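You operate a simulated robot arm through the tools that you are given. There is no shell and no other tool. Be economical: measure what you need, move in short steps, check, and stop when the job is done.

Carry out the task below with a simulated robot arm. There is one attempt and no reset: what you move stays moved.

Task
Rinse the suds off the yellow nozzle and stand it on the rack.
Fine: the drying rack; turn the sink tap on for it and shut it again at the end.

Only the result counts: the job must be done as asked and must still hold three seconds after the hand-in. Knocking over, shifting, dropping, spilling or breaking anything else fails it.

Robot
A 7-joint arm with a two-finger parallel gripper, fixed in place. Base frame: the origin is at the foot of the arm, x ahead of it, y to its left, z up. Readings come in mm, degrees, newtons and seconds.
With the tool pointing down near the work surface it reaches from about 240 to 680 mm from the base axis. Its first joint turns from -66.0 to 66.0 degrees. Payload 2.4 kg.
Tool frame: the origin (TCP) lies between the finger pads and is the grasp point; the fingertips stand 30 mm ahead of it; z points along the fingers, y is the line along which they close. Largest opening 94 mm; finger width 28, thickness 10; the body of the gripper, 50 by 96 mm, starts 55 mm behind the TCP.
Orientation is that of the tool frame in the base frame, as [roll, pitch, yaw] about the fixed x, y, z axes, in that order (R = Rz(yaw) Ry(pitch) Rx(roll)). With the fingers straight down and closing along the base's y, the tool's x points along the base's -x, its y along +y and its z along -z.

Tools
- The arm moves only by the tool drive_tool. Its argument "rows" is a list of rows, each an object of numbers (a shift or turn left out is 0, a gripper value left out holds the last): "wx", "wy", "wz": the turn, a rotation vector about the base's x, y, z in degrees; "x", "y", "z": the shift along the base's x, y, z in mm; "fingers": the opening, from 0 (shut) to 1 (fully open). In form: [{"wx": .., "wy": .., "wz": .., "x": .., "y": .., "z": .., "fingers": ..}, ...]. A call has 1 to 10 rows; each row is the pose to reach, as a shift and turn from the pose commanded when the call began. A row lasts 0.2 s, in which the tool goes at most 50 mm and 8.6 degrees; a call with a longer step from one row to the next is refused whole, and so is a gripper value outside its range. A pose out of reach is approached as far as the arm can. The call stops where the force on the tool passes 40 N (or 10 N more than at its start, if that is more) or the arm is blocked; 0.2 s more then pass. The fingers move at their own pace (about 153 mm/s each) and stop on an object; they squeeze with about 22 N. The grip force told is the motor's: it shows also when the fingers shut on nothing. Time passes only in rows, and 0.2 s behind the last, so rows that repeat a pose let the fingers close. The reply holds the time, the measured pose of the TCP, the force on the tool along the base axes, the opening and the grip force, in the units named above and with some noise, with the torque about the TCP (base axes, N m) and any sound that the robot's microphone picked up.
- Cameras (640 x 400 px; columns grow to the right, rows downward): "scene" is fixed at [40.5, 472.3, 1456.4]; the picture's right is [-0.76, -0.65, 0.00], its down [-0.31, 0.36, -0.88] and it looks along [0.58, -0.67, -0.47] (base axes); focal length 328 px, centre (320, 200). "wrist" rides on the gripper at [76, 14, -102] in the tool frame; the picture's right is [-0.18, 0.98, 0.00], its down [-0.75, -0.14, -0.64] and it looks along [-0.63, -0.12, 0.77] (tool axes); focal length 243 px, centre (320, 200). There is no depth. A picture from a camera that has moved, and an enlarged one, comes with that camera's place and axes in the base frame and with its lens.
- grab_frame(camera): a new picture of that camera. The clock stands still meanwhile.
- enlarge(camera, box): a new picture of the part [left, top, right, bottom] of that camera's present view, enlarged. The clock stands still meanwhile.
- close_job(): hands the job in; it is judged then, once.

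Go step by step. Nothing tells you positions but the pictures and the camera data: compare them with the known pose of the tool, close in by small moves and look again before you grip or let go. The budget is 120 turns and 64 pictures, counting those below and the enlarged ones. Unless the task says otherwise, let go and move clear before handing in, and close with one line.

The tools are called after "Request:" as a command line: name --argument value ..., lists and objects as JSON in quotes. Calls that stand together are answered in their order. drive_tool: Moves the arm, as the interface text tells. Its arguments: {"type":"object","properties":{"rows":{"type":"array","items":{"type":"object","properties":{"wx":{"type":"number"},"wy":{"type":"number"},"wz":{"type":"number"},"x":{"type":"number"},"y":{"type":"number"},"z":{"type":"number"},"fingers":{"type":"number"}}}}},"required":["rows"]} The other tools are called the same way: grab_frame (camera) takes a picture; enlarge (camera, box) takes an enlarged picture of a part of a camera's view; close_job () hands the job in.

At the start:

```text
t: 0.0
tool_pos: [376.2, -80.5, 1241.5]
tcp_rot: [-180.0, 0.0, 180.0]
ft_force: [-0.6, -0.1, -0.3]
moment: [-0.01, 0.0, 0.0]
gripper_width: 94.1
grasp_force: 0.0
```

scene: 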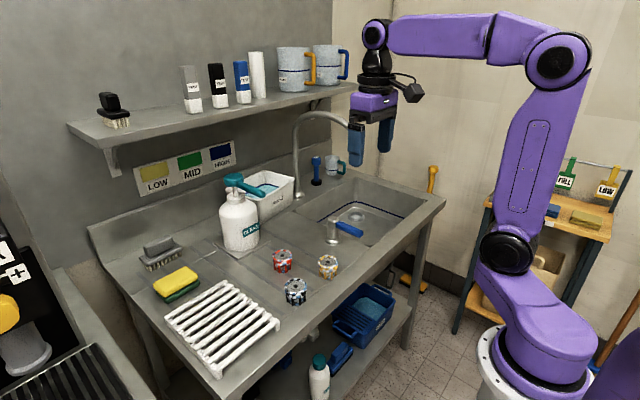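
wrist: 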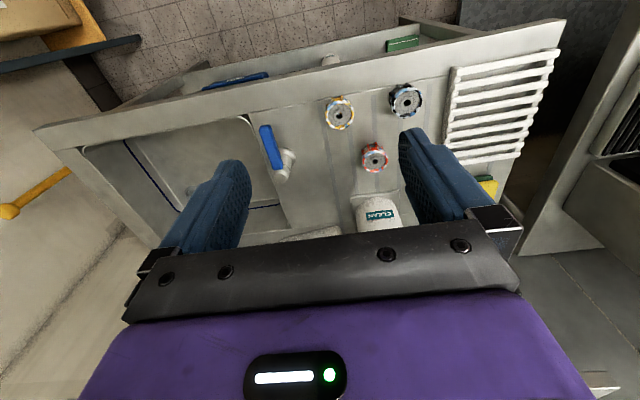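

I see a sink with a gooseneck tap, a blue-handled lever at the sink's edge, three nozzle-like pieces (red, yellow, dark blue) and a white drying rack. I'll enlarge the relevant parts first.

Request:
enlarge --camera "scene" --box '[220, 220, 380, 320]'

Request:
enlarge --camera "scene" --box '[270, 100, 450, 212]'

Request:
enlarge --camera "wrist" --box '[240, 20, 560, 220]'

```text
4.00 times, centred on (300, 270) of scene
camera zoom: at [40.5, 472.3, 1456.4], right [-0.76, -0.65, 0.0], down [-0.31, 0.36, -0.88], along [0.58, -0.67, -0.47], focal length 1313 px, centre (400, -80)
```

zoom: 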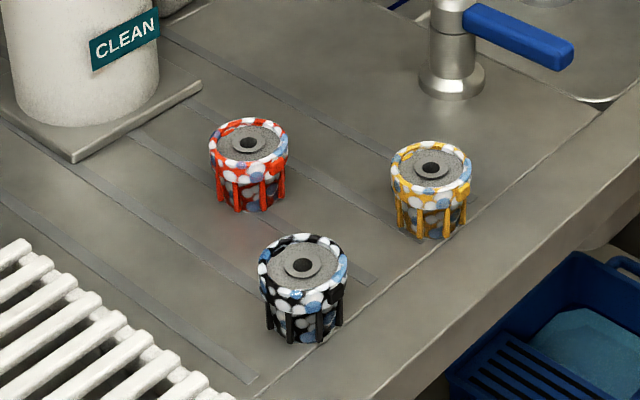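

```text
3.56 times, centred on (360, 156) of scene
camera zoom: at [40.5, 472.3, 1456.4], right [-0.76, -0.65, 0.0], down [-0.31, 0.36, -0.88], along [0.58, -0.67, -0.47], focal length 1167 px, centre (178, 356)
```

zoom: 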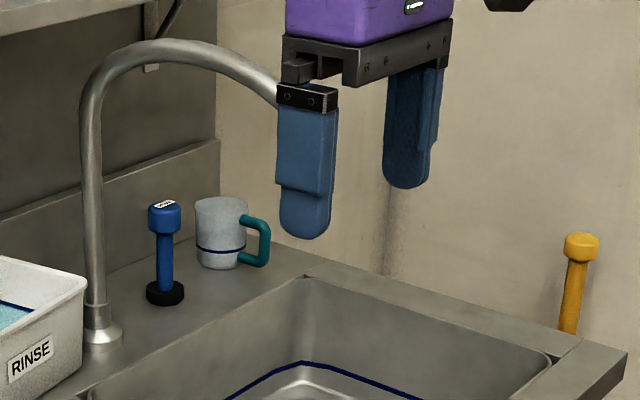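

```text
2.00 times, centred on (400, 120) of wrist
camera zoom: at [301.2, -63.9, 1342.2], right [0.18, 0.98, 0.0], down [0.75, -0.14, 0.64], along [0.63, -0.12, -0.77], focal length 485 px, centre (160, 360)
```

zoom: 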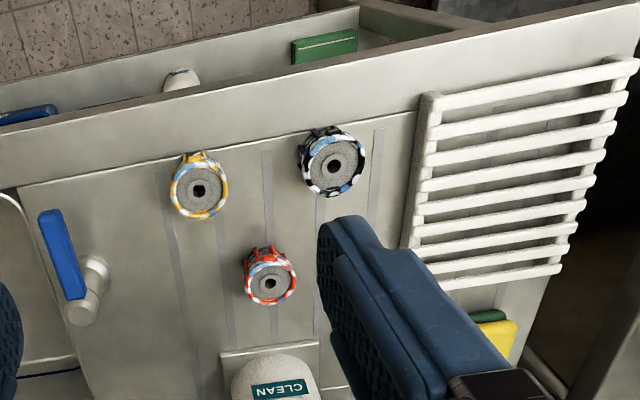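

The yellow nozzle triangulates to about (473, -60) with its top at z≈901, and the counter is near z≈862. I'll shift the hand toward the sink side, keeping clear of the spout, to see the tap outlet and the lever.

Request:
drive_tool --rows '[{"y": -45, "x": -20}, {"y": -90, "x": -40}, {"y": -135, "x": -60}, {"y": -180, "x": -80}]'

Request:
grab_frame --camera "scene"

Request:
grab_frame --camera "wrist"

```text
t: 1.0
tool_pos: [295.4, -258.9, 1241.0]
tcp_rot: [-180.0, 0.0, -179.8]
ft_force: [0.6, -0.1, -0.3]
moment: [0.0, -0.02, -0.01]
gripper_width: 93.8
grasp_force: 0.2
```

```text
58 pictures are left
```

scene: 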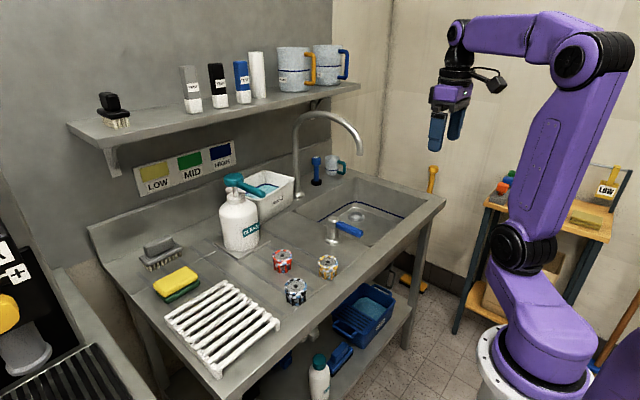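

```text
57 pictures are left
camera wrist: at [220.6, -243.9, 1342.7], right [0.18, 0.98, 0.0], down [0.75, -0.14, 0.64], along [0.63, -0.12, -0.77], focal length 243 px, centre (320, 200)
```

wrist: 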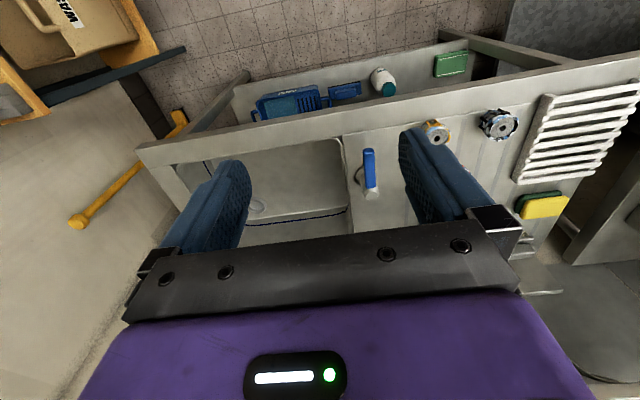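

The spout is now unobstructed in the scene view. I'll zoom in on the spout end, the lever and the rack.

Request:
enlarge --camera "scene" --box '[270, 100, 450, 260]'

Request:
enlarge --camera "scene" --box '[300, 200, 380, 250]'

Request:
enlarge --camera "wrist" --box '[240, 90, 480, 240]'

Request:
enlarge --camera "scene" --box '[150, 260, 310, 360]'

```text
2.50 times, centred on (360, 180) of scene
camera zoom: at [40.5, 472.3, 1456.4], right [-0.76, -0.65, 0.0], down [-0.31, 0.36, -0.88], along [0.58, -0.67, -0.47], focal length 821 px, centre (220, 250)
```

zoom: 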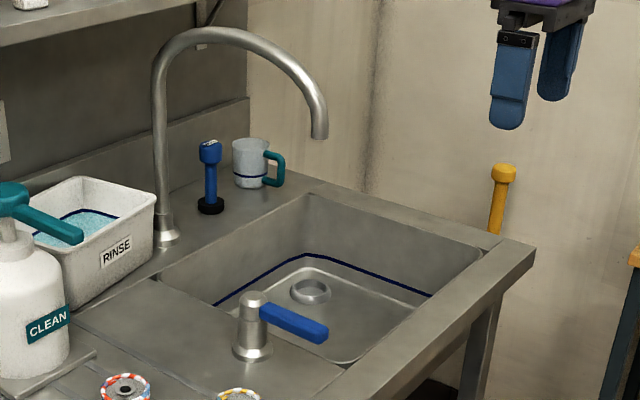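

```text
8.00 times, centred on (340, 225) of scene
camera zoom: at [40.5, 472.3, 1456.4], right [-0.76, -0.65, 0.0], down [-0.31, 0.36, -0.88], along [0.58, -0.67, -0.47], focal length 2627 px, centre (160, 0)
```

zoom: 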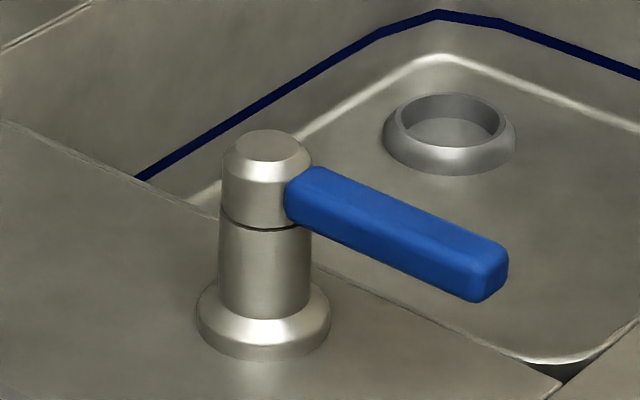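

```text
2.67 times, centred on (360, 165) of wrist
camera zoom: at [220.6, -243.9, 1342.7], right [0.18, 0.98, 0.0], down [0.75, -0.14, 0.64], along [0.63, -0.12, -0.77], focal length 647 px, centre (213, 293)
```

zoom: 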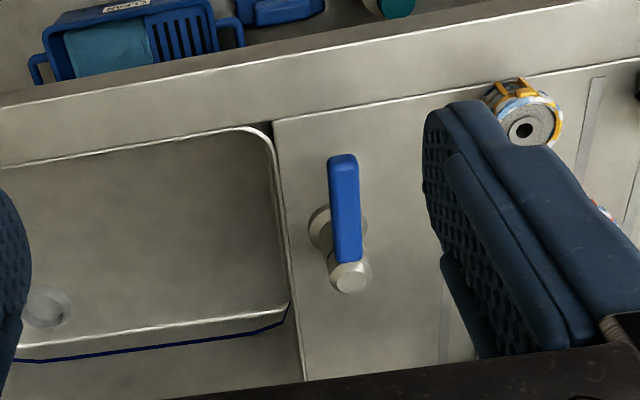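

```text
4.00 times, centred on (230, 310) of scene
camera zoom: at [40.5, 472.3, 1456.4], right [-0.76, -0.65, 0.0], down [-0.31, 0.36, -0.88], along [0.58, -0.67, -0.47], focal length 1313 px, centre (680, -240)
```

zoom: 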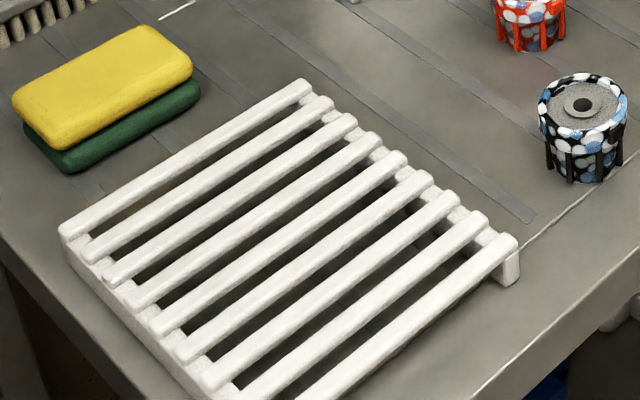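

The lever is a post at about (560, -200) with its blue handle pointing toward -x, tip near (457, -197, 930). I'll close the fingers and go to the +y side of the handle, above it.

Request:
drive_tool --rows '[{"x": 30, "y": 17, "z": -25, "fingers": 0}, {"x": 60, "y": 34, "z": -50}, {"x": 90, "y": 51, "z": -75}, {"x": 120, "y": 68, "z": -100}, {"x": 150, "y": 85, "z": -125}, {"x": 180, "y": 102, "z": -150}, {"x": 180, "y": 105, "z": -190}, {"x": 180, "y": 105, "z": -230}]'

Request:
grab_frame --camera "wrist"

Request:
enlarge --camera "scene" --box '[260, 100, 420, 260]'

```text
t: 2.8
tool_pos: [475.2, -152.7, 1010.4]
tcp_rot: [180.0, -0.1, 179.9]
ft_force: [-0.4, 0.0, 0.4]
moment: [0.01, 0.0, 0.03]
gripper_width: 0.0
grasp_force: 21.9
```

```text
52 pictures are left
camera wrist: at [401.0, -138.0, 1112.4], right [0.18, 0.98, 0.0], down [0.75, -0.14, 0.64], along [0.63, -0.12, -0.77], focal length 243 px, centre (320, 200)
```

wrist: 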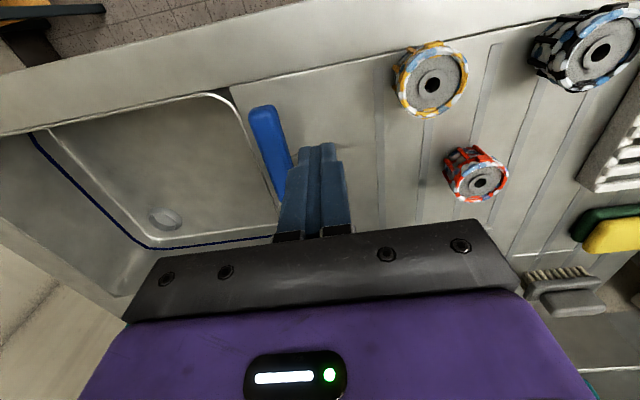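

```text
2.50 times, centred on (340, 180) of scene
camera zoom: at [40.5, 472.3, 1456.4], right [-0.76, -0.65, 0.0], down [-0.31, 0.36, -0.88], along [0.58, -0.67, -0.47], focal length 821 px, centre (270, 250)
```

zoom: 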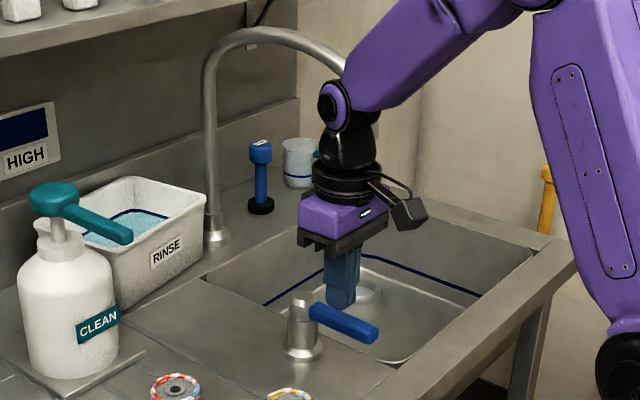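

The handle tip sits at about (459, -192), matching. I'll lower beside it and push gently toward -y.

Request:
drive_tool --rows '[{"z": -40}, {"z": -75}, {"z": -75, "y": -10}, {"z": -75, "y": -20}, {"z": -75, "y": -30}, {"z": -75, "y": -40}, {"z": -75, "y": -50}]'

Request:
grab_frame --camera "wrist"

```text
t: 4.4
tool_pos: [475.9, -204.2, 935.5]
tcp_rot: [-180.0, -0.1, -180.0]
ft_force: [-0.4, 0.5, 0.8]
moment: [0.01, 0.01, -0.01]
gripper_width: 0.0
grasp_force: 22.0
```

```text
50 pictures are left
camera wrist: at [401.3, -188.9, 1036.9], right [0.18, 0.98, 0.0], down [0.75, -0.14, 0.64], along [0.63, -0.12, -0.77], focal length 243 px, centre (320, 200)
```

wrist: 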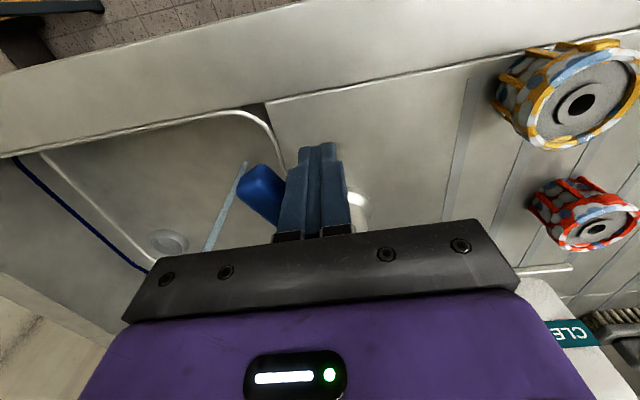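

Water is flowing: a stream shows in the wrist view. I'll look at the scene view to judge flow and locate the stream.

Request:
enlarge --camera "scene" --box '[270, 100, 430, 260]'

Request:
enlarge --camera "wrist" --box '[120, 100, 360, 250]'

```text
2.50 times, centred on (350, 180) of scene
camera zoom: at [40.5, 472.4, 1456.4], right [-0.76, -0.65, 0.0], down [-0.31, 0.36, -0.88], along [0.58, -0.67, -0.47], focal length 821 px, centre (245, 250)
```

zoom: 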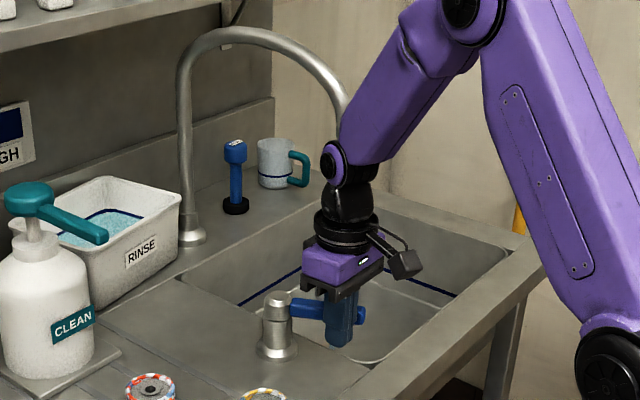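

```text
2.67 times, centred on (240, 175) of wrist
camera zoom: at [401.3, -188.9, 1036.9], right [0.18, 0.98, 0.0], down [0.75, -0.14, 0.64], along [0.63, -0.12, -0.77], focal length 647 px, centre (533, 267)
```

zoom: 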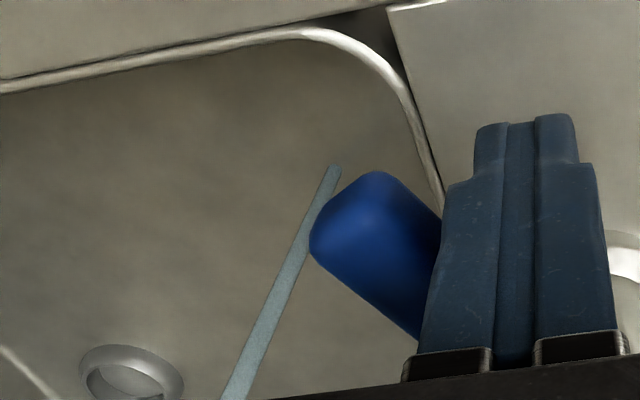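

The stream is thin, so I'll open the lever a bit further along its arc.

Request:
drive_tool --rows '[{"x": 4, "y": -15}, {"x": 9, "y": -30}, {"x": 16, "y": -43}, {"x": 24, "y": -54}]'

Request:
grab_frame --camera "wrist"

```text
t: 5.4
tool_pos: [501.1, -257.6, 934.8]
tcp_rot: [-180.0, -0.1, 180.0]
ft_force: [-0.3, -0.2, -0.8]
moment: [0.02, 0.0, 0.0]
gripper_width: 0.1
grasp_force: 22.2
```

```text
47 pictures are left
camera wrist: at [425.4, -243.0, 1036.7], right [0.18, 0.98, 0.0], down [0.75, -0.14, 0.64], along [0.63, -0.12, -0.77], focal length 243 px, centre (320, 200)
```

wrist: 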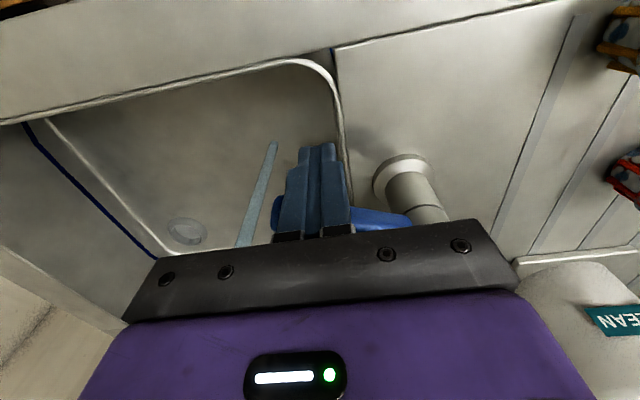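

Stream location is consistent from both views: about (563, -330). I'll lift straight off the lever, back away, open the fingers and check the scene.

Request:
drive_tool --rows '[{"y": 5, "z": 20}, {"y": 5, "z": 65}, {"y": 5, "z": 115}, {"x": -10, "y": 50, "z": 135}, {"x": -20, "y": 98, "z": 135}, {"x": -30, "y": 147, "z": 135, "fingers": 1}, {"x": -30, "y": 197, "z": 135, "fingers": 1}, {"x": -30, "y": 197, "z": 135, "fingers": 1}]'

Request:
grab_frame --camera "wrist"

Request:
enlarge --camera "scene" --box '[250, 110, 410, 270]'

```text
refused: row 4 steps farther than a row can; nothing moved
```

```text
46 pictures are left
camera wrist: at [425.4, -243.0, 1036.7], right [0.18, 0.98, 0.0], down [0.75, -0.14, 0.64], along [0.63, -0.12, -0.77], focal length 243 px, centre (320, 200)
```

wrist: 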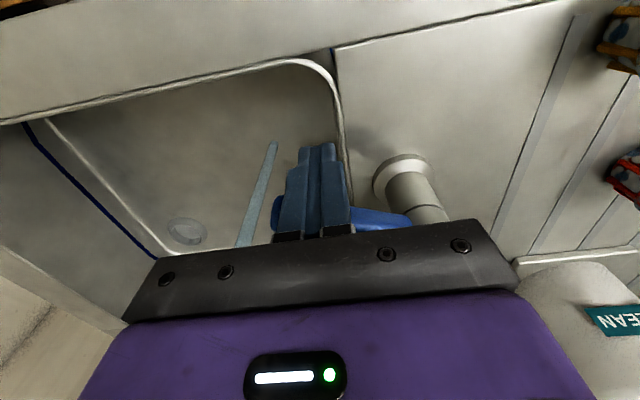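

```text
2.50 times, centred on (330, 190) of scene
camera zoom: at [40.5, 472.3, 1456.4], right [-0.76, -0.65, 0.0], down [-0.31, 0.36, -0.88], along [0.58, -0.67, -0.47], focal length 821 px, centre (295, 225)
```

zoom: 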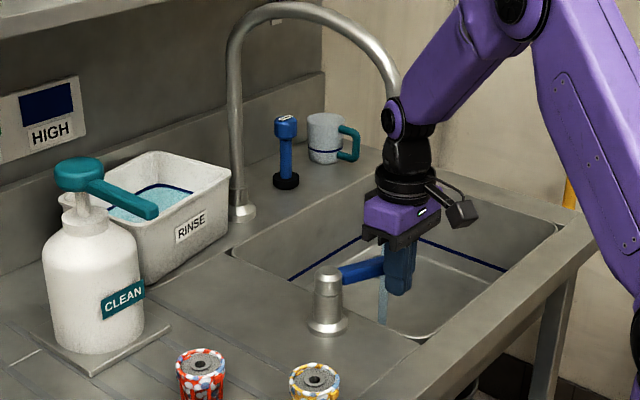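

That move was refused for one too-long step; the lever is clearly turned over the sink and water runs. I'll repeat with shorter steps.

Request:
drive_tool --rows '[{"y": 4, "z": 20}, {"y": 5, "z": 65}, {"y": 5, "z": 110}, {"x": -8, "y": 42, "z": 130}, {"x": -16, "y": 88, "z": 135}, {"x": -24, "y": 135, "z": 135}, {"x": -30, "y": 180, "z": 135, "fingers": 1}, {"x": -30, "y": 197, "z": 135, "fingers": 1}, {"x": -30, "y": 197, "z": 135, "fingers": 1}]'

Request:
grab_frame --camera "wrist"

Request:
enlarge --camera "scene" --box '[250, 110, 410, 270]'

```text
t: 7.4
tool_pos: [470.3, -59.7, 1069.3]
tcp_rot: [179.9, 0.0, -180.0]
ft_force: [0.4, 0.2, 0.1]
moment: [0.0, -0.02, 0.02]
gripper_width: 94.0
grasp_force: 0.1
```

```text
44 pictures are left
camera wrist: at [394.6, -44.8, 1172.1], right [0.18, 0.98, 0.0], down [0.75, -0.14, 0.64], along [0.63, -0.12, -0.77], focal length 243 px, centre (320, 200)
```

wrist: 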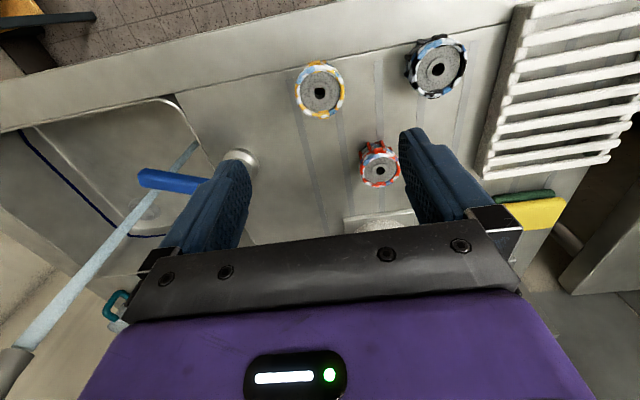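

```text
2.50 times, centred on (330, 190) of scene
camera zoom: at [40.5, 472.4, 1456.4], right [-0.76, -0.65, 0.0], down [-0.31, 0.36, -0.88], along [0.58, -0.67, -0.47], focal length 821 px, centre (295, 225)
```

zoom: 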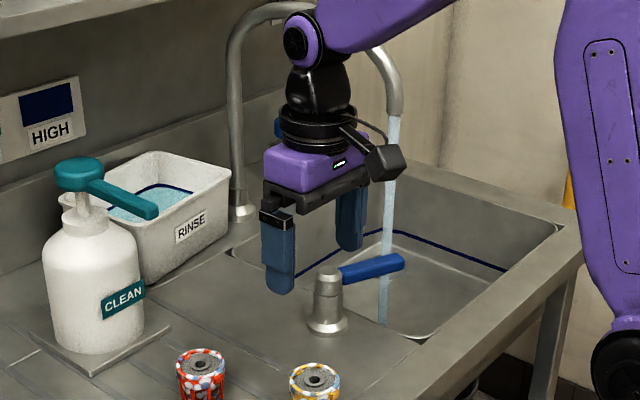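

The stream is now strong, falling at about (565, -330) from the spout end at z≈1100; the hand will have to be tilted under it to stay clear of the spout. Now I'll descend over the yellow nozzle at (472, -60) and check alignment.

Request:
drive_tool --rows '[{"x": 1, "z": -40}, {"x": 2, "z": -80}, {"x": 2, "z": -110}, {"x": 2, "z": -120}]'

Request:
grab_frame --camera "wrist"

Request:
enlarge --camera "scene" --box '[260, 200, 380, 300]'

```text
t: 8.4
tool_pos: [473.0, -60.0, 949.8]
tcp_rot: [-179.9, 0.0, 180.0]
ft_force: [-0.2, 0.6, -0.1]
moment: [0.01, -0.01, 0.0]
gripper_width: 93.7
grasp_force: 0.1
```

```text
42 pictures are left
camera wrist: at [397.8, -45.2, 1051.4], right [0.18, 0.98, 0.0], down [0.75, -0.14, 0.64], along [0.63, -0.12, -0.77], focal length 243 px, centre (320, 200)
```

wrist: 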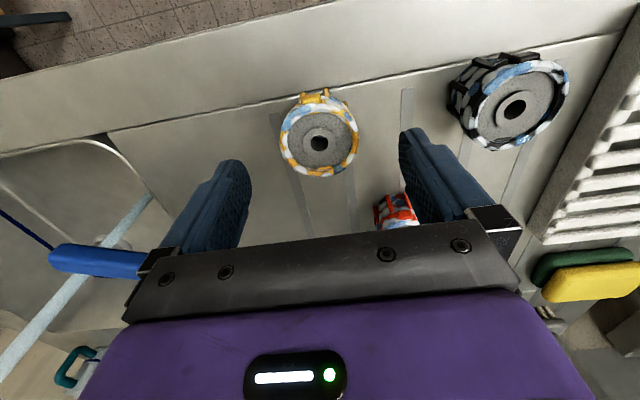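

```text
4.00 times, centred on (320, 250) of scene
camera zoom: at [40.5, 472.3, 1456.4], right [-0.76, -0.65, 0.0], down [-0.31, 0.36, -0.88], along [0.58, -0.67, -0.47], focal length 1313 px, centre (320, 0)
```

zoom: 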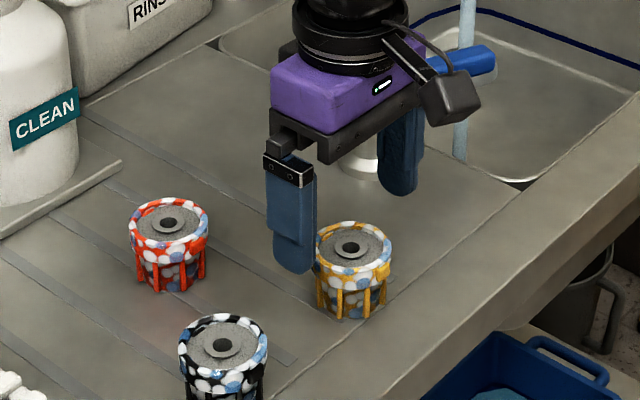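

Alignment is good; bore centre at about (472, -60). I'll lower in small steps to TCP z≈900, watching for contact.

Request:
drive_tool --rows '[{"z": -15}, {"z": -30}, {"z": -40}, {"z": -46}, {"z": -50}]'

Request:
enlarge --camera "scene" --box '[280, 220, 360, 290]'

Request:
enlarge --camera "wrist" --box '[160, 80, 480, 280]'

```text
t: 9.6
tool_pos: [473.0, -60.5, 900.1]
tcp_rot: [180.0, -0.1, -180.0]
ft_force: [0.1, 0.5, -0.6]
moment: [0.03, -0.01, -0.02]
gripper_width: 94.2
grasp_force: 0.0
```

```text
5.71 times, centred on (320, 255) of scene
camera zoom: at [40.5, 472.3, 1456.4], right [-0.76, -0.65, 0.0], down [-0.31, 0.36, -0.88], along [0.58, -0.67, -0.47], focal length 1876 px, centre (320, -114)
```

zoom: 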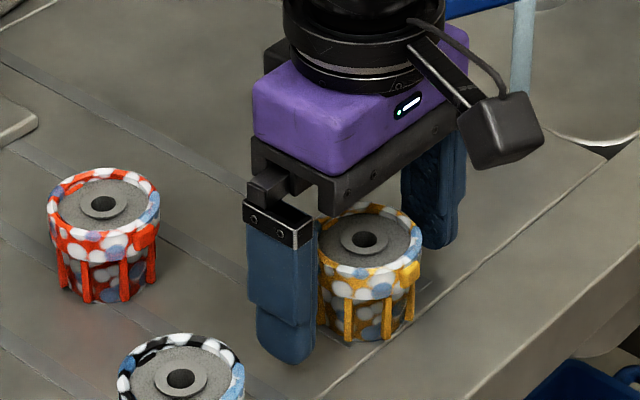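

```text
2.00 times, centred on (320, 180) of wrist
camera zoom: at [397.1, -45.6, 1002.0], right [0.18, 0.98, 0.0], down [0.75, -0.14, 0.64], along [0.63, -0.12, -0.77], focal length 485 px, centre (320, 240)
```

zoom: 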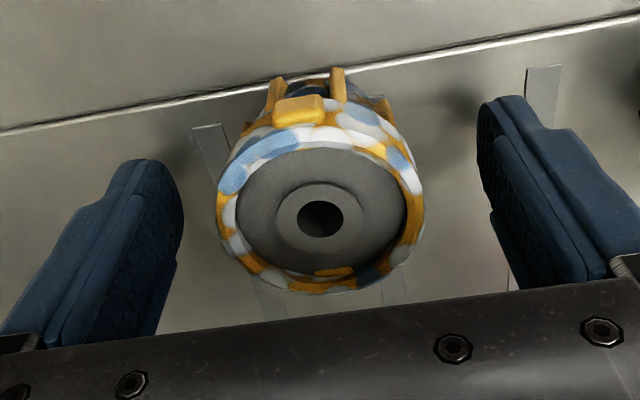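

The nozzle is centred between the fingers and they overlap most of its height. Closing.

Request:
drive_tool --rows '[{"fingers": 0}, {"fingers": 0}, {"fingers": 0}]'

```text
t: 10.4
tool_pos: [471.9, -60.5, 899.4]
tcp_rot: [179.9, 0.0, 180.0]
ft_force: [-0.7, 0.8, 1.0]
moment: [-0.01, 0.0, 0.0]
gripper_width: 49.9
grasp_force: 21.7
```

Gripped at 50 mm opening. Lifting straight up and moving to the sink side in front of the stream, then checking the hold.

Request:
drive_tool --rows '[{"z": 20}, {"z": 60}, {"z": 100}, {"z": 130}, {"x": -20, "y": -40, "z": 140}, {"x": -35, "y": -85, "z": 140}, {"x": -45, "y": -130, "z": 140}, {"x": -55, "y": -178, "z": 140}, {"x": -60, "y": -225, "z": 140}, {"x": -60, "y": -269, "z": 140}]'

Request:
grab_frame --camera "wrist"

```text
t: 12.6
tool_pos: [412.6, -330.7, 1039.8]
tcp_rot: [-179.9, 0.0, 180.0]
ft_force: [0.1, 0.6, 0.5]
moment: [-0.01, 0.02, -0.03]
gripper_width: 0.0
grasp_force: 21.9
```

```text
38 pictures are left
camera wrist: at [336.4, -315.8, 1142.1], right [0.18, 0.98, 0.0], down [0.75, -0.14, 0.64], along [0.63, -0.12, -0.77], focal length 243 px, centre (320, 200)
```

wrist: 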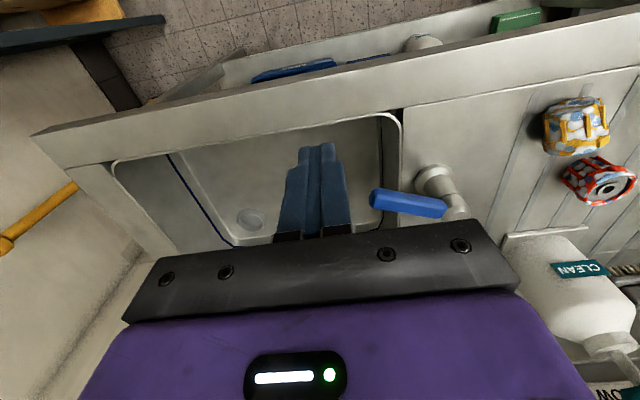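

The nozzle slipped out of the grip and is now lying on its side near where it was. I'll look closely at how it lies.

Request:
enlarge --camera "scene" --box '[270, 230, 370, 300]'

Request:
enlarge --camera "wrist" --box '[480, 60, 640, 220]'

```text
5.71 times, centred on (320, 265) of scene
camera zoom: at [40.5, 472.4, 1456.4], right [-0.76, -0.65, 0.0], down [-0.31, 0.36, -0.88], along [0.58, -0.67, -0.47], focal length 1876 px, centre (320, -171)
```

zoom: 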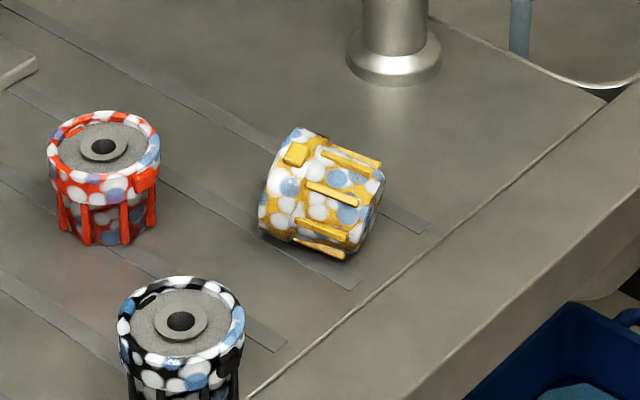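

```text
2.50 times, centred on (560, 140) of wrist
camera zoom: at [336.4, -315.8, 1142.1], right [0.18, 0.98, 0.0], down [0.75, -0.14, 0.64], along [0.63, -0.12, -0.77], focal length 606 px, centre (-280, 350)
```

zoom: 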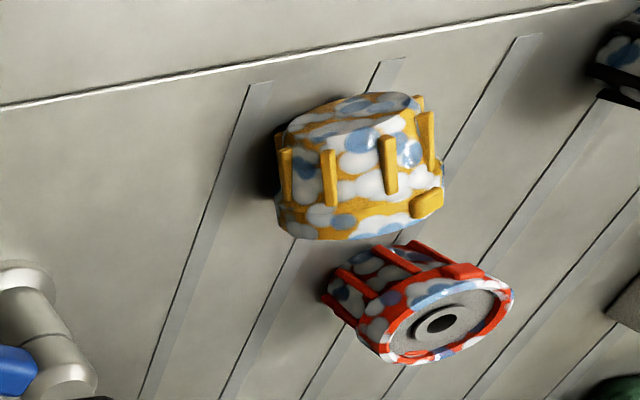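

The nozzle lies on its side, bore end toward +x, flat base toward the robot (-x). It is tapered and soapy, so the upright grip slid off. I'll go above it with open fingers and measure its axis.

Request:
drive_tool --rows '[{"x": 10, "y": 45, "fingers": 0.5}, {"x": 25, "y": 92, "fingers": 1}, {"x": 35, "y": 138, "fingers": 1}, {"x": 50, "y": 184, "fingers": 1}, {"x": 65, "y": 230, "fingers": 1}, {"x": 75, "y": 272, "fingers": 1}, {"x": 75, "y": 272, "fingers": 1}]'

Request:
enlarge --camera "wrist" --box '[200, 50, 440, 200]'

```text
t: 14.2
tool_pos: [488.1, -57.6, 1038.9]
tcp_rot: [180.0, 0.0, 179.9]
ft_force: [0.5, -0.1, -0.1]
moment: [0.01, -0.01, -0.01]
gripper_width: 93.9
grasp_force: 0.1
```

```text
2.67 times, centred on (320, 125) of wrist
camera zoom: at [412.9, -42.2, 1141.1], right [0.18, 0.98, 0.0], down [0.75, -0.14, 0.64], along [0.63, -0.12, -0.77], focal length 647 px, centre (320, 400)
```

zoom: 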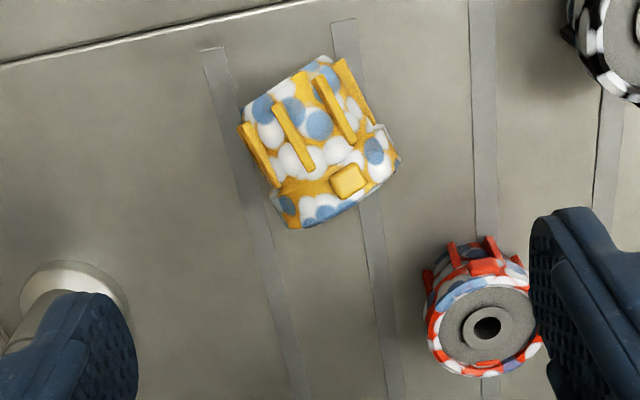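

Its axis runs about 18° from +x toward +y, centred near (493, -58), base toward me. I'll turn the hand 18°, straddle it, and grip across the ribbed body, then lift very slowly to test the hold.

Request:
drive_tool --rows '[{"x": 5, "wz": 6, "z": -30}, {"x": 5, "wz": 12, "z": -60}, {"x": 5, "wz": 18, "z": -90}, {"x": 5, "wz": 18, "z": -110}, {"x": 5, "wz": 18, "z": -125}, {"x": 5, "wz": 18, "z": -135}, {"x": 5, "wz": 18, "z": -141}]'

Request:
enlarge --camera "wrist" --box '[160, 80, 480, 280]'

Request:
enlarge --camera "scene" --box '[270, 220, 370, 290]'

```text
t: 15.8
tool_pos: [492.2, -58.0, 898.7]
tcp_rot: [180.0, 0.0, -162.0]
ft_force: [0.0, 0.7, 0.3]
moment: [-0.02, -0.02, 0.01]
gripper_width: 94.2
grasp_force: 0.0
```

```text
2.00 times, centred on (320, 180) of wrist
camera zoom: at [417.1, -67.2, 1000.8], right [-0.13, 0.99, 0.0], down [0.76, 0.1, 0.64], along [0.64, 0.08, -0.77], focal length 485 px, centre (320, 240)
```

zoom: 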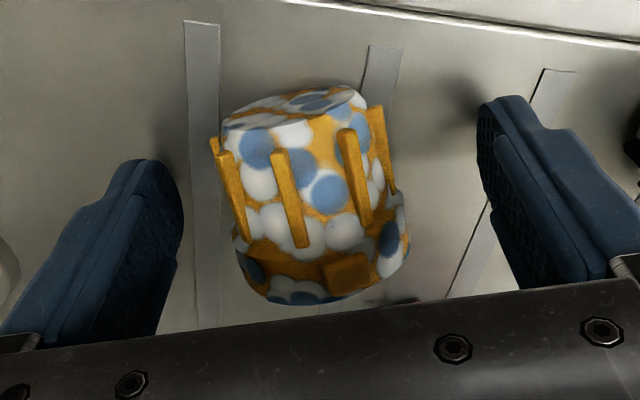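

```text
5.71 times, centred on (320, 255) of scene
camera zoom: at [40.5, 472.3, 1456.4], right [-0.76, -0.65, 0.0], down [-0.31, 0.36, -0.88], along [0.58, -0.67, -0.47], focal length 1876 px, centre (320, -114)
```

zoom: 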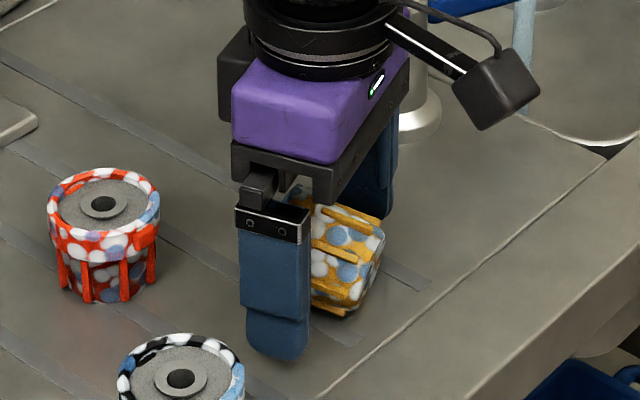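

The fingers would straddle the collar; I'll shift ~9 mm toward the base so they press on the ribs only, go 3 mm lower, and close.

Request:
drive_tool --rows '[{"x": -8, "y": -5}, {"x": -8, "y": -5, "z": -3}, {"x": -8, "y": -5, "z": -3, "fingers": 0}, {"x": -8, "y": -5, "z": -3, "fingers": 0}, {"x": -8, "y": -5, "z": -3, "fingers": 0}, {"x": -8, "y": -5, "z": -3, "fingers": 0}]'

Request:
enlarge --camera "wrist" --box '[160, 80, 480, 280]'

```text
t: 17.2
tool_pos: [485.5, -62.8, 897.6]
tcp_rot: [180.0, -0.1, -162.0]
ft_force: [0.1, -0.1, 1.2]
moment: [0.03, 0.0, 0.02]
gripper_width: 48.8
grasp_force: 21.5
```

```text
2.00 times, centred on (320, 180) of wrist
camera zoom: at [408.8, -72.3, 998.1], right [-0.13, 0.99, 0.0], down [0.76, 0.1, 0.64], along [0.64, 0.08, -0.77], focal length 485 px, centre (320, 240)
```

zoom: 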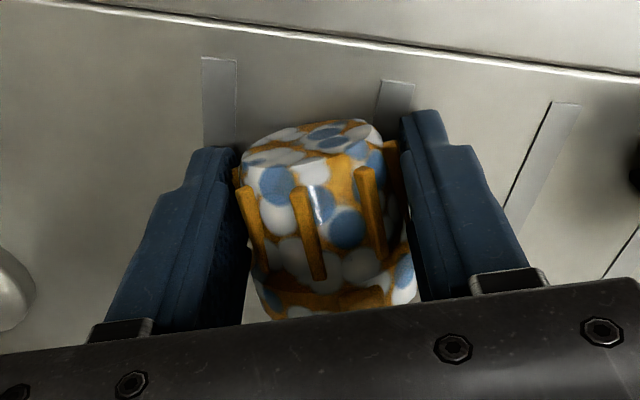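

Good grip on the ribs at 48.8 mm. Slow lift of 12 mm as a test.

Request:
drive_tool --rows '[{"z": 1}, {"z": 3}, {"z": 5}, {"z": 8}, {"z": 11}, {"z": 13}, {"z": 14}, {"z": 14}]'

Request:
enlarge --camera "wrist" --box '[160, 80, 480, 280]'

```text
t: 19.0
tool_pos: [483.9, -63.6, 911.4]
tcp_rot: [-179.9, 0.1, -162.1]
ft_force: [0.1, -0.3, -0.8]
moment: [-0.02, 0.0, 0.03]
gripper_width: 48.3
grasp_force: 21.8
```

```text
2.00 times, centred on (320, 180) of wrist
camera zoom: at [408.5, -72.0, 1012.1], right [-0.13, 0.99, 0.0], down [0.76, 0.1, 0.64], along [0.64, 0.08, -0.77], focal length 485 px, centre (320, 240)
```

zoom: 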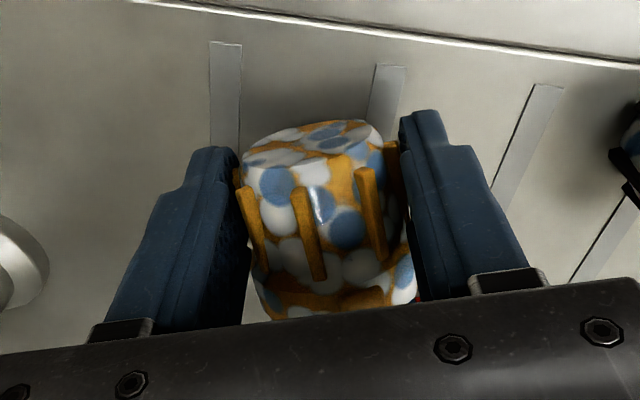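

It holds: the nozzle moved with the hand, and it's light. Continuing the lift gently.

Request:
drive_tool --rows '[{"z": 6}, {"z": 14}, {"z": 24}, {"z": 36}, {"z": 48}, {"z": 60}, {"z": 72}, {"z": 84}, {"z": 94}, {"z": 100}]'

Request:
enlarge --camera "wrist" --box '[160, 80, 480, 280]'

```text
t: 21.2
tool_pos: [484.9, -63.2, 1009.7]
tcp_rot: [-179.9, -0.1, -161.9]
ft_force: [0.6, -0.1, -0.3]
moment: [0.03, 0.01, -0.02]
gripper_width: 48.3
grasp_force: 22.1
```

```text
2.00 times, centred on (320, 180) of wrist
camera zoom: at [408.9, -72.1, 1112.3], right [-0.13, 0.99, 0.0], down [0.76, 0.1, 0.64], along [0.64, 0.08, -0.77], focal length 485 px, centre (320, 240)
```

zoom: 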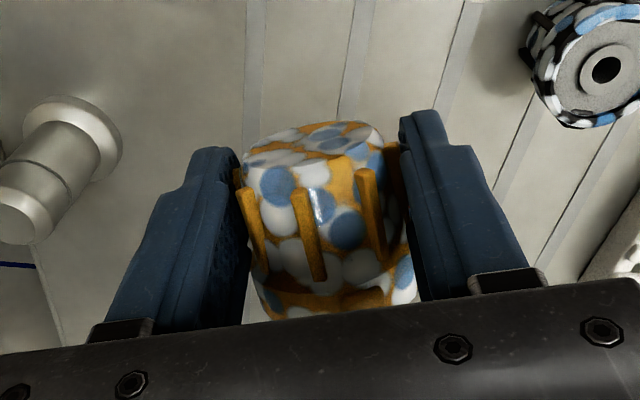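

Secure. Moving gently toward the front of the sink while straightening the yaw.

Request:
drive_tool --rows '[{"x": -4, "y": -10, "z": 4, "wz": -2}, {"x": -10, "y": -30, "z": 10, "wz": -4}, {"x": -20, "y": -58, "z": 18, "wz": -6}, {"x": -30, "y": -90, "z": 25, "wz": -8}, {"x": -40, "y": -125, "z": 30, "wz": -10}, {"x": -48, "y": -160, "z": 30, "wz": -12}, {"x": -52, "y": -195, "z": 30, "wz": -14}, {"x": -55, "y": -228, "z": 30, "wz": -16}, {"x": -55, "y": -254, "z": 30, "wz": -18}, {"x": -55, "y": -267, "z": 30, "wz": -18}]'

Request:
drive_tool --rows '[{"wy": -5}, {"wy": -12}, {"wy": -20}, {"wy": -28}, {"wy": -36}, {"wy": -44}, {"wy": -52}, {"wy": -57}, {"wy": -60}]'

Request:
grab_frame --camera "wrist"

Request:
grab_frame --camera "scene"

```text
t: 23.4
tool_pos: [429.2, -329.7, 1040.6]
tcp_rot: [180.0, 0.0, 179.9]
ft_force: [-0.4, -0.5, -0.5]
moment: [-0.01, -0.03, 0.03]
gripper_width: 48.2
grasp_force: 22.2
```

```text
t: 25.4
tool_pos: [429.6, -329.9, 1040.4]
tcp_rot: [-179.9, 60.0, 180.0]
ft_force: [0.0, 0.3, -0.8]
moment: [-0.01, 0.0, 0.0]
gripper_width: 48.5
grasp_force: 21.8
```

```text
29 pictures are left
camera wrist: at [303.7, -314.9, 1024.9], right [0.09, 0.98, 0.16], down [-0.18, -0.14, 0.97], along [0.98, -0.12, 0.16], focal length 243 px, centre (320, 200)
```

wrist: 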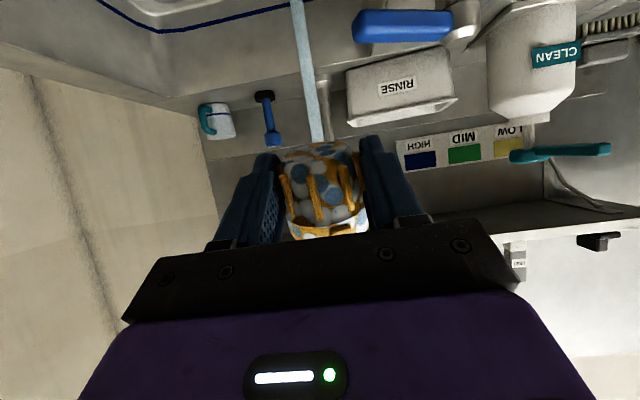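

```text
28 pictures are left
```

scene: 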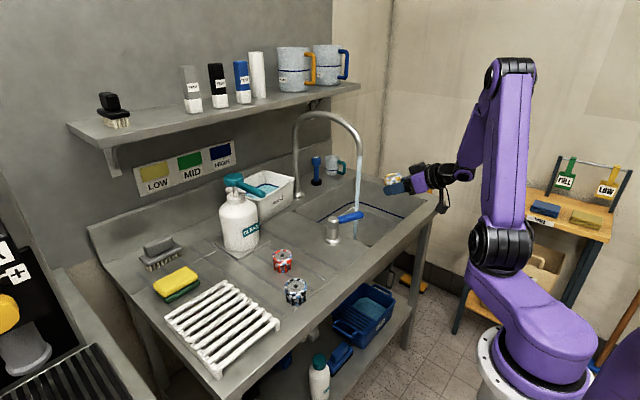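

Hold remains firm, and the stream falls just ahead of the nozzle at roughly (570, -337). Moving forward to put the nozzle in the water.

Request:
drive_tool --rows '[{"x": 8, "z": -3}, {"x": 25, "y": -2, "z": -10}, {"x": 45, "y": -4, "z": -20}, {"x": 65, "y": -7, "z": -30}, {"x": 85, "y": -7, "z": -35}, {"x": 105, "y": -7, "z": -35}, {"x": 120, "y": -7, "z": -35}, {"x": 128, "y": -7, "z": -35}]'

Request:
enlarge --camera "wrist" --box '[160, 80, 480, 280]'

Request:
enlarge --camera "scene" --box '[310, 120, 430, 250]'

```text
t: 27.2
tool_pos: [557.2, -336.4, 1005.9]
tcp_rot: [-179.9, 60.0, -179.9]
ft_force: [0.9, -0.8, 0.0]
moment: [0.02, 0.0, -0.01]
gripper_width: 48.2
grasp_force: 21.7
```

```text
2.00 times, centred on (320, 180) of wrist
camera zoom: at [431.4, -322.0, 990.0], right [0.09, 0.98, 0.16], down [-0.18, -0.14, 0.97], along [0.98, -0.12, 0.16], focal length 485 px, centre (320, 240)
```

zoom: 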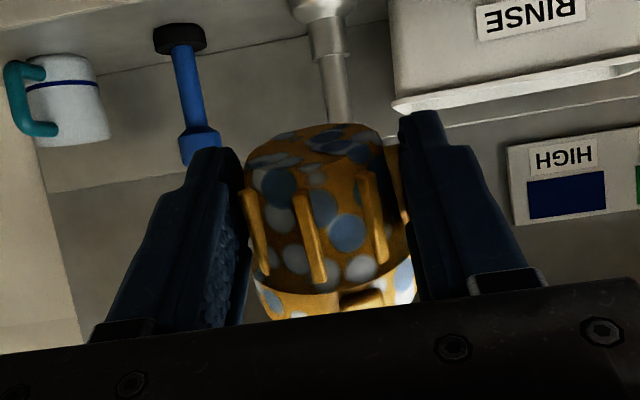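

```text
3.08 times, centred on (370, 185) of scene
camera zoom: at [40.5, 472.3, 1456.4], right [-0.76, -0.65, 0.0], down [-0.31, 0.36, -0.88], along [0.58, -0.67, -0.47], focal length 1010 px, centre (166, 246)
```

zoom: 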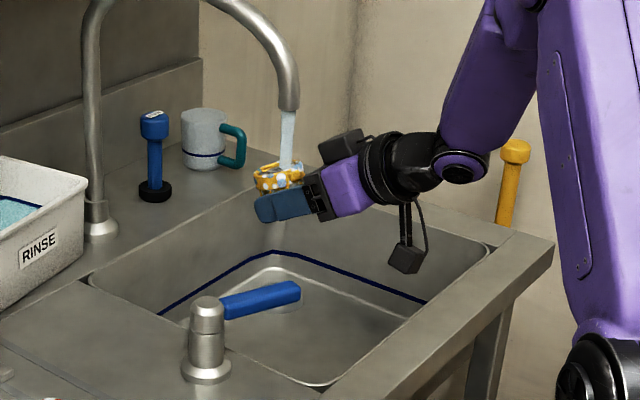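

The stream lands on the nozzle and suds are already diminishing. Holding it there with small shifts.

Request:
drive_tool --rows '[{}, {}, {"x": 5}, {"x": 5}, {}, {}, {"x": -6}, {"x": -6}, {}, {}]'

Request:
enlarge --camera "wrist" --box '[240, 120, 400, 240]'

Request:
enlarge --camera "scene" --box '[380, 160, 430, 200]'

```text
t: 29.4
tool_pos: [558.1, -335.6, 1005.1]
tcp_rot: [-179.9, 60.1, 180.0]
ft_force: [-0.7, -0.7, -1.2]
moment: [0.03, -0.01, -0.02]
gripper_width: 47.6
grasp_force: 22.1
```

```text
3.33 times, centred on (320, 180) of wrist
camera zoom: at [431.5, -321.7, 990.1], right [0.09, 0.98, 0.16], down [-0.18, -0.14, 0.97], along [0.98, -0.12, 0.16], focal length 809 px, centre (320, 267)
```

zoom: 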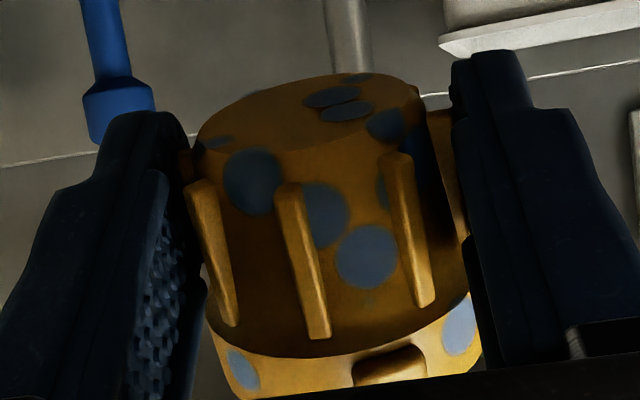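

```text
10.00 times, centred on (405, 180) of scene
camera zoom: at [40.5, 472.3, 1456.4], right [-0.76, -0.65, 0.0], down [-0.31, 0.36, -0.88], along [0.58, -0.67, -0.47], focal length 3283 px, centre (-530, 400)
```

zoom: 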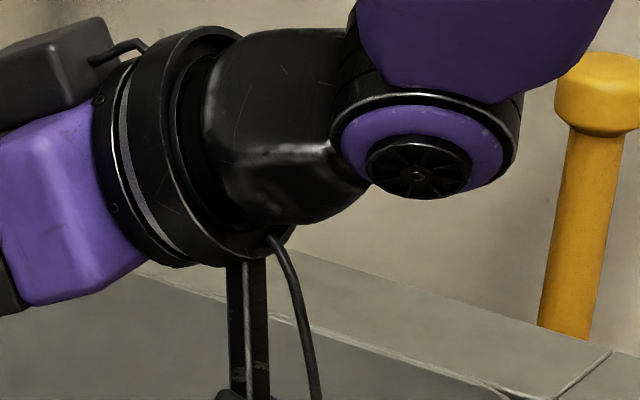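

White suds are gone; blue spots remain and may still be fading. Rinsing longer.

Request:
drive_tool --rows '[{}, {}, {"y": 5}, {"y": 5}, {}, {}, {"y": -5}, {"y": -5}, {}, {}]'

Request:
enlarge --camera "wrist" --box '[240, 120, 400, 240]'

Request:
enlarge --camera "scene" --box '[345, 145, 395, 195]'

```text
t: 31.6
tool_pos: [556.2, -336.5, 1006.0]
tcp_rot: [-180.0, 60.0, 180.0]
ft_force: [-0.4, 0.1, -0.2]
moment: [0.0, -0.01, 0.02]
gripper_width: 48.0
grasp_force: 21.9
```

```text
3.33 times, centred on (320, 180) of wrist
camera zoom: at [431.4, -321.9, 990.1], right [0.09, 0.98, 0.16], down [-0.18, -0.14, 0.97], along [0.98, -0.12, 0.16], focal length 809 px, centre (320, 267)
```

zoom: 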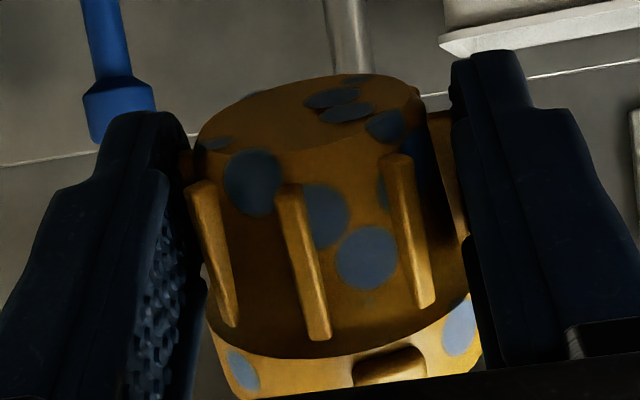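

```text
8.00 times, centred on (370, 170) of scene
camera zoom: at [40.5, 472.3, 1456.4], right [-0.76, -0.65, 0.0], down [-0.31, 0.36, -0.88], along [0.58, -0.67, -0.47], focal length 2627 px, centre (-80, 440)
```

zoom: 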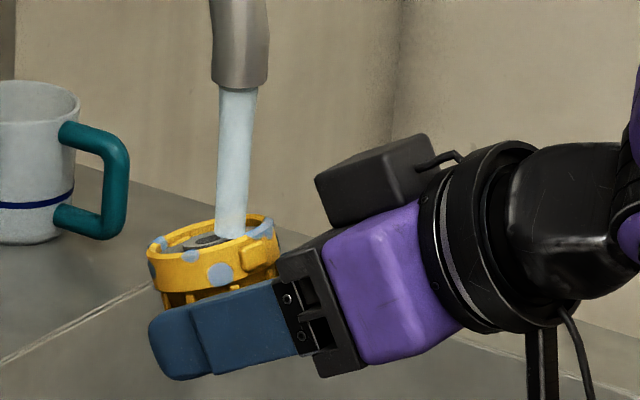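

The white suds are gone and the blue spots no longer change (they're part of the pattern), so it is rinsed. I'll back out of the stream, let it drip a moment over the sink, and rise.

Request:
drive_tool --rows '[{"x": -10}, {"x": -30}, {"x": -50}, {"x": -50}, {"x": -50}, {"x": -60, "z": 5}, {"x": -80, "z": 20}, {"x": -105, "z": 40}, {"x": -125, "z": 55}, {"x": -130, "z": 60}]'

Request:
drive_tool --rows '[{"y": 12, "wy": -1}, {"y": 42, "wy": -2}, {"y": 82, "wy": -3}, {"y": 125, "wy": -4}, {"y": 170, "wy": -5}, {"y": 215, "wy": -5}, {"y": 260, "wy": -5}, {"y": 300, "wy": -5}, {"y": 325, "wy": -5}, {"y": 336, "wy": -5}]'

Request:
drive_tool --rows '[{"y": 12}, {"y": 40}, {"y": 75}, {"y": 110}, {"y": 145}, {"y": 175}, {"y": 200}, {"y": 212}, {"y": 215}]'

Request:
grab_frame --camera "scene"

Request:
enlarge --camera "scene" --box '[150, 250, 310, 390]'

```text
t: 33.8
tool_pos: [426.9, -337.0, 1065.0]
tcp_rot: [179.9, 59.9, 179.8]
ft_force: [-0.7, 0.1, 0.1]
moment: [0.0, 0.0, 0.01]
gripper_width: 47.7
grasp_force: 22.4
```

```text
t: 36.0
tool_pos: [428.5, -1.3, 1065.4]
tcp_rot: [-180.0, 65.1, -179.9]
ft_force: [-1.4, 0.1, -1.1]
moment: [-0.01, -0.02, 0.01]
gripper_width: 48.0
grasp_force: 22.0
```

```text
t: 38.0
tool_pos: [441.7, 81.4, 1087.8]
tcp_rot: [179.8, 65.0, -180.0]
ft_force: [-0.2, -0.3, -0.2]
moment: [-0.01, 0.0, 0.02]
gripper_width: 47.5
grasp_force: 22.2
out of reach, approached as far as the arm can: row 2, 3, 4, 5, 6, 7, 8, 9
```

```text
21 pictures are left
```

scene: 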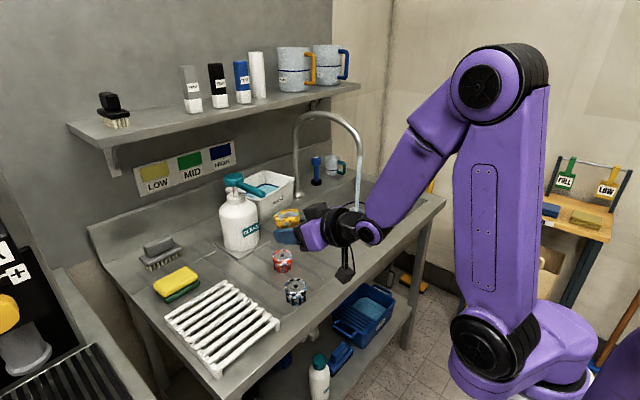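

```text
2.86 times, centred on (230, 320) of scene
camera zoom: at [40.5, 472.3, 1456.4], right [-0.76, -0.65, 0.0], down [-0.31, 0.36, -0.88], along [0.58, -0.67, -0.47], focal length 938 px, centre (577, -143)
```

zoom: 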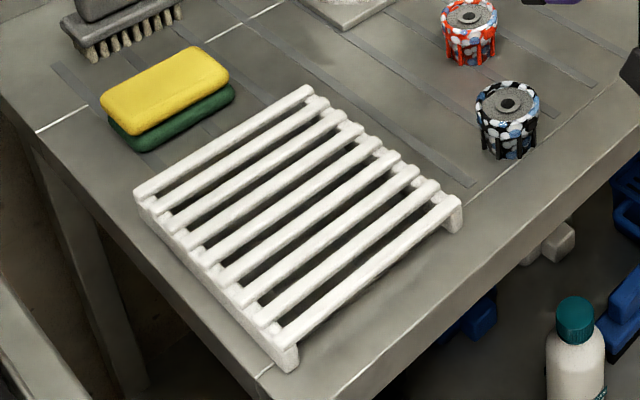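

The yaw I'm holding isn't reachable on the left side. I'll turn the hand to point radially (about +24°) as it goes left.

Request:
drive_tool --rows '[{"wz": 6}, {"wz": 12}, {"wz": 18}, {"wz": 24}, {"wz": 24}]'

```text
t: 39.2
tool_pos: [440.4, 80.2, 1088.9]
tcp_rot: [179.9, 65.1, -156.0]
ft_force: [0.1, -0.5, -0.8]
moment: [0.0, -0.03, 0.0]
gripper_width: 47.7
grasp_force: 22.2
```

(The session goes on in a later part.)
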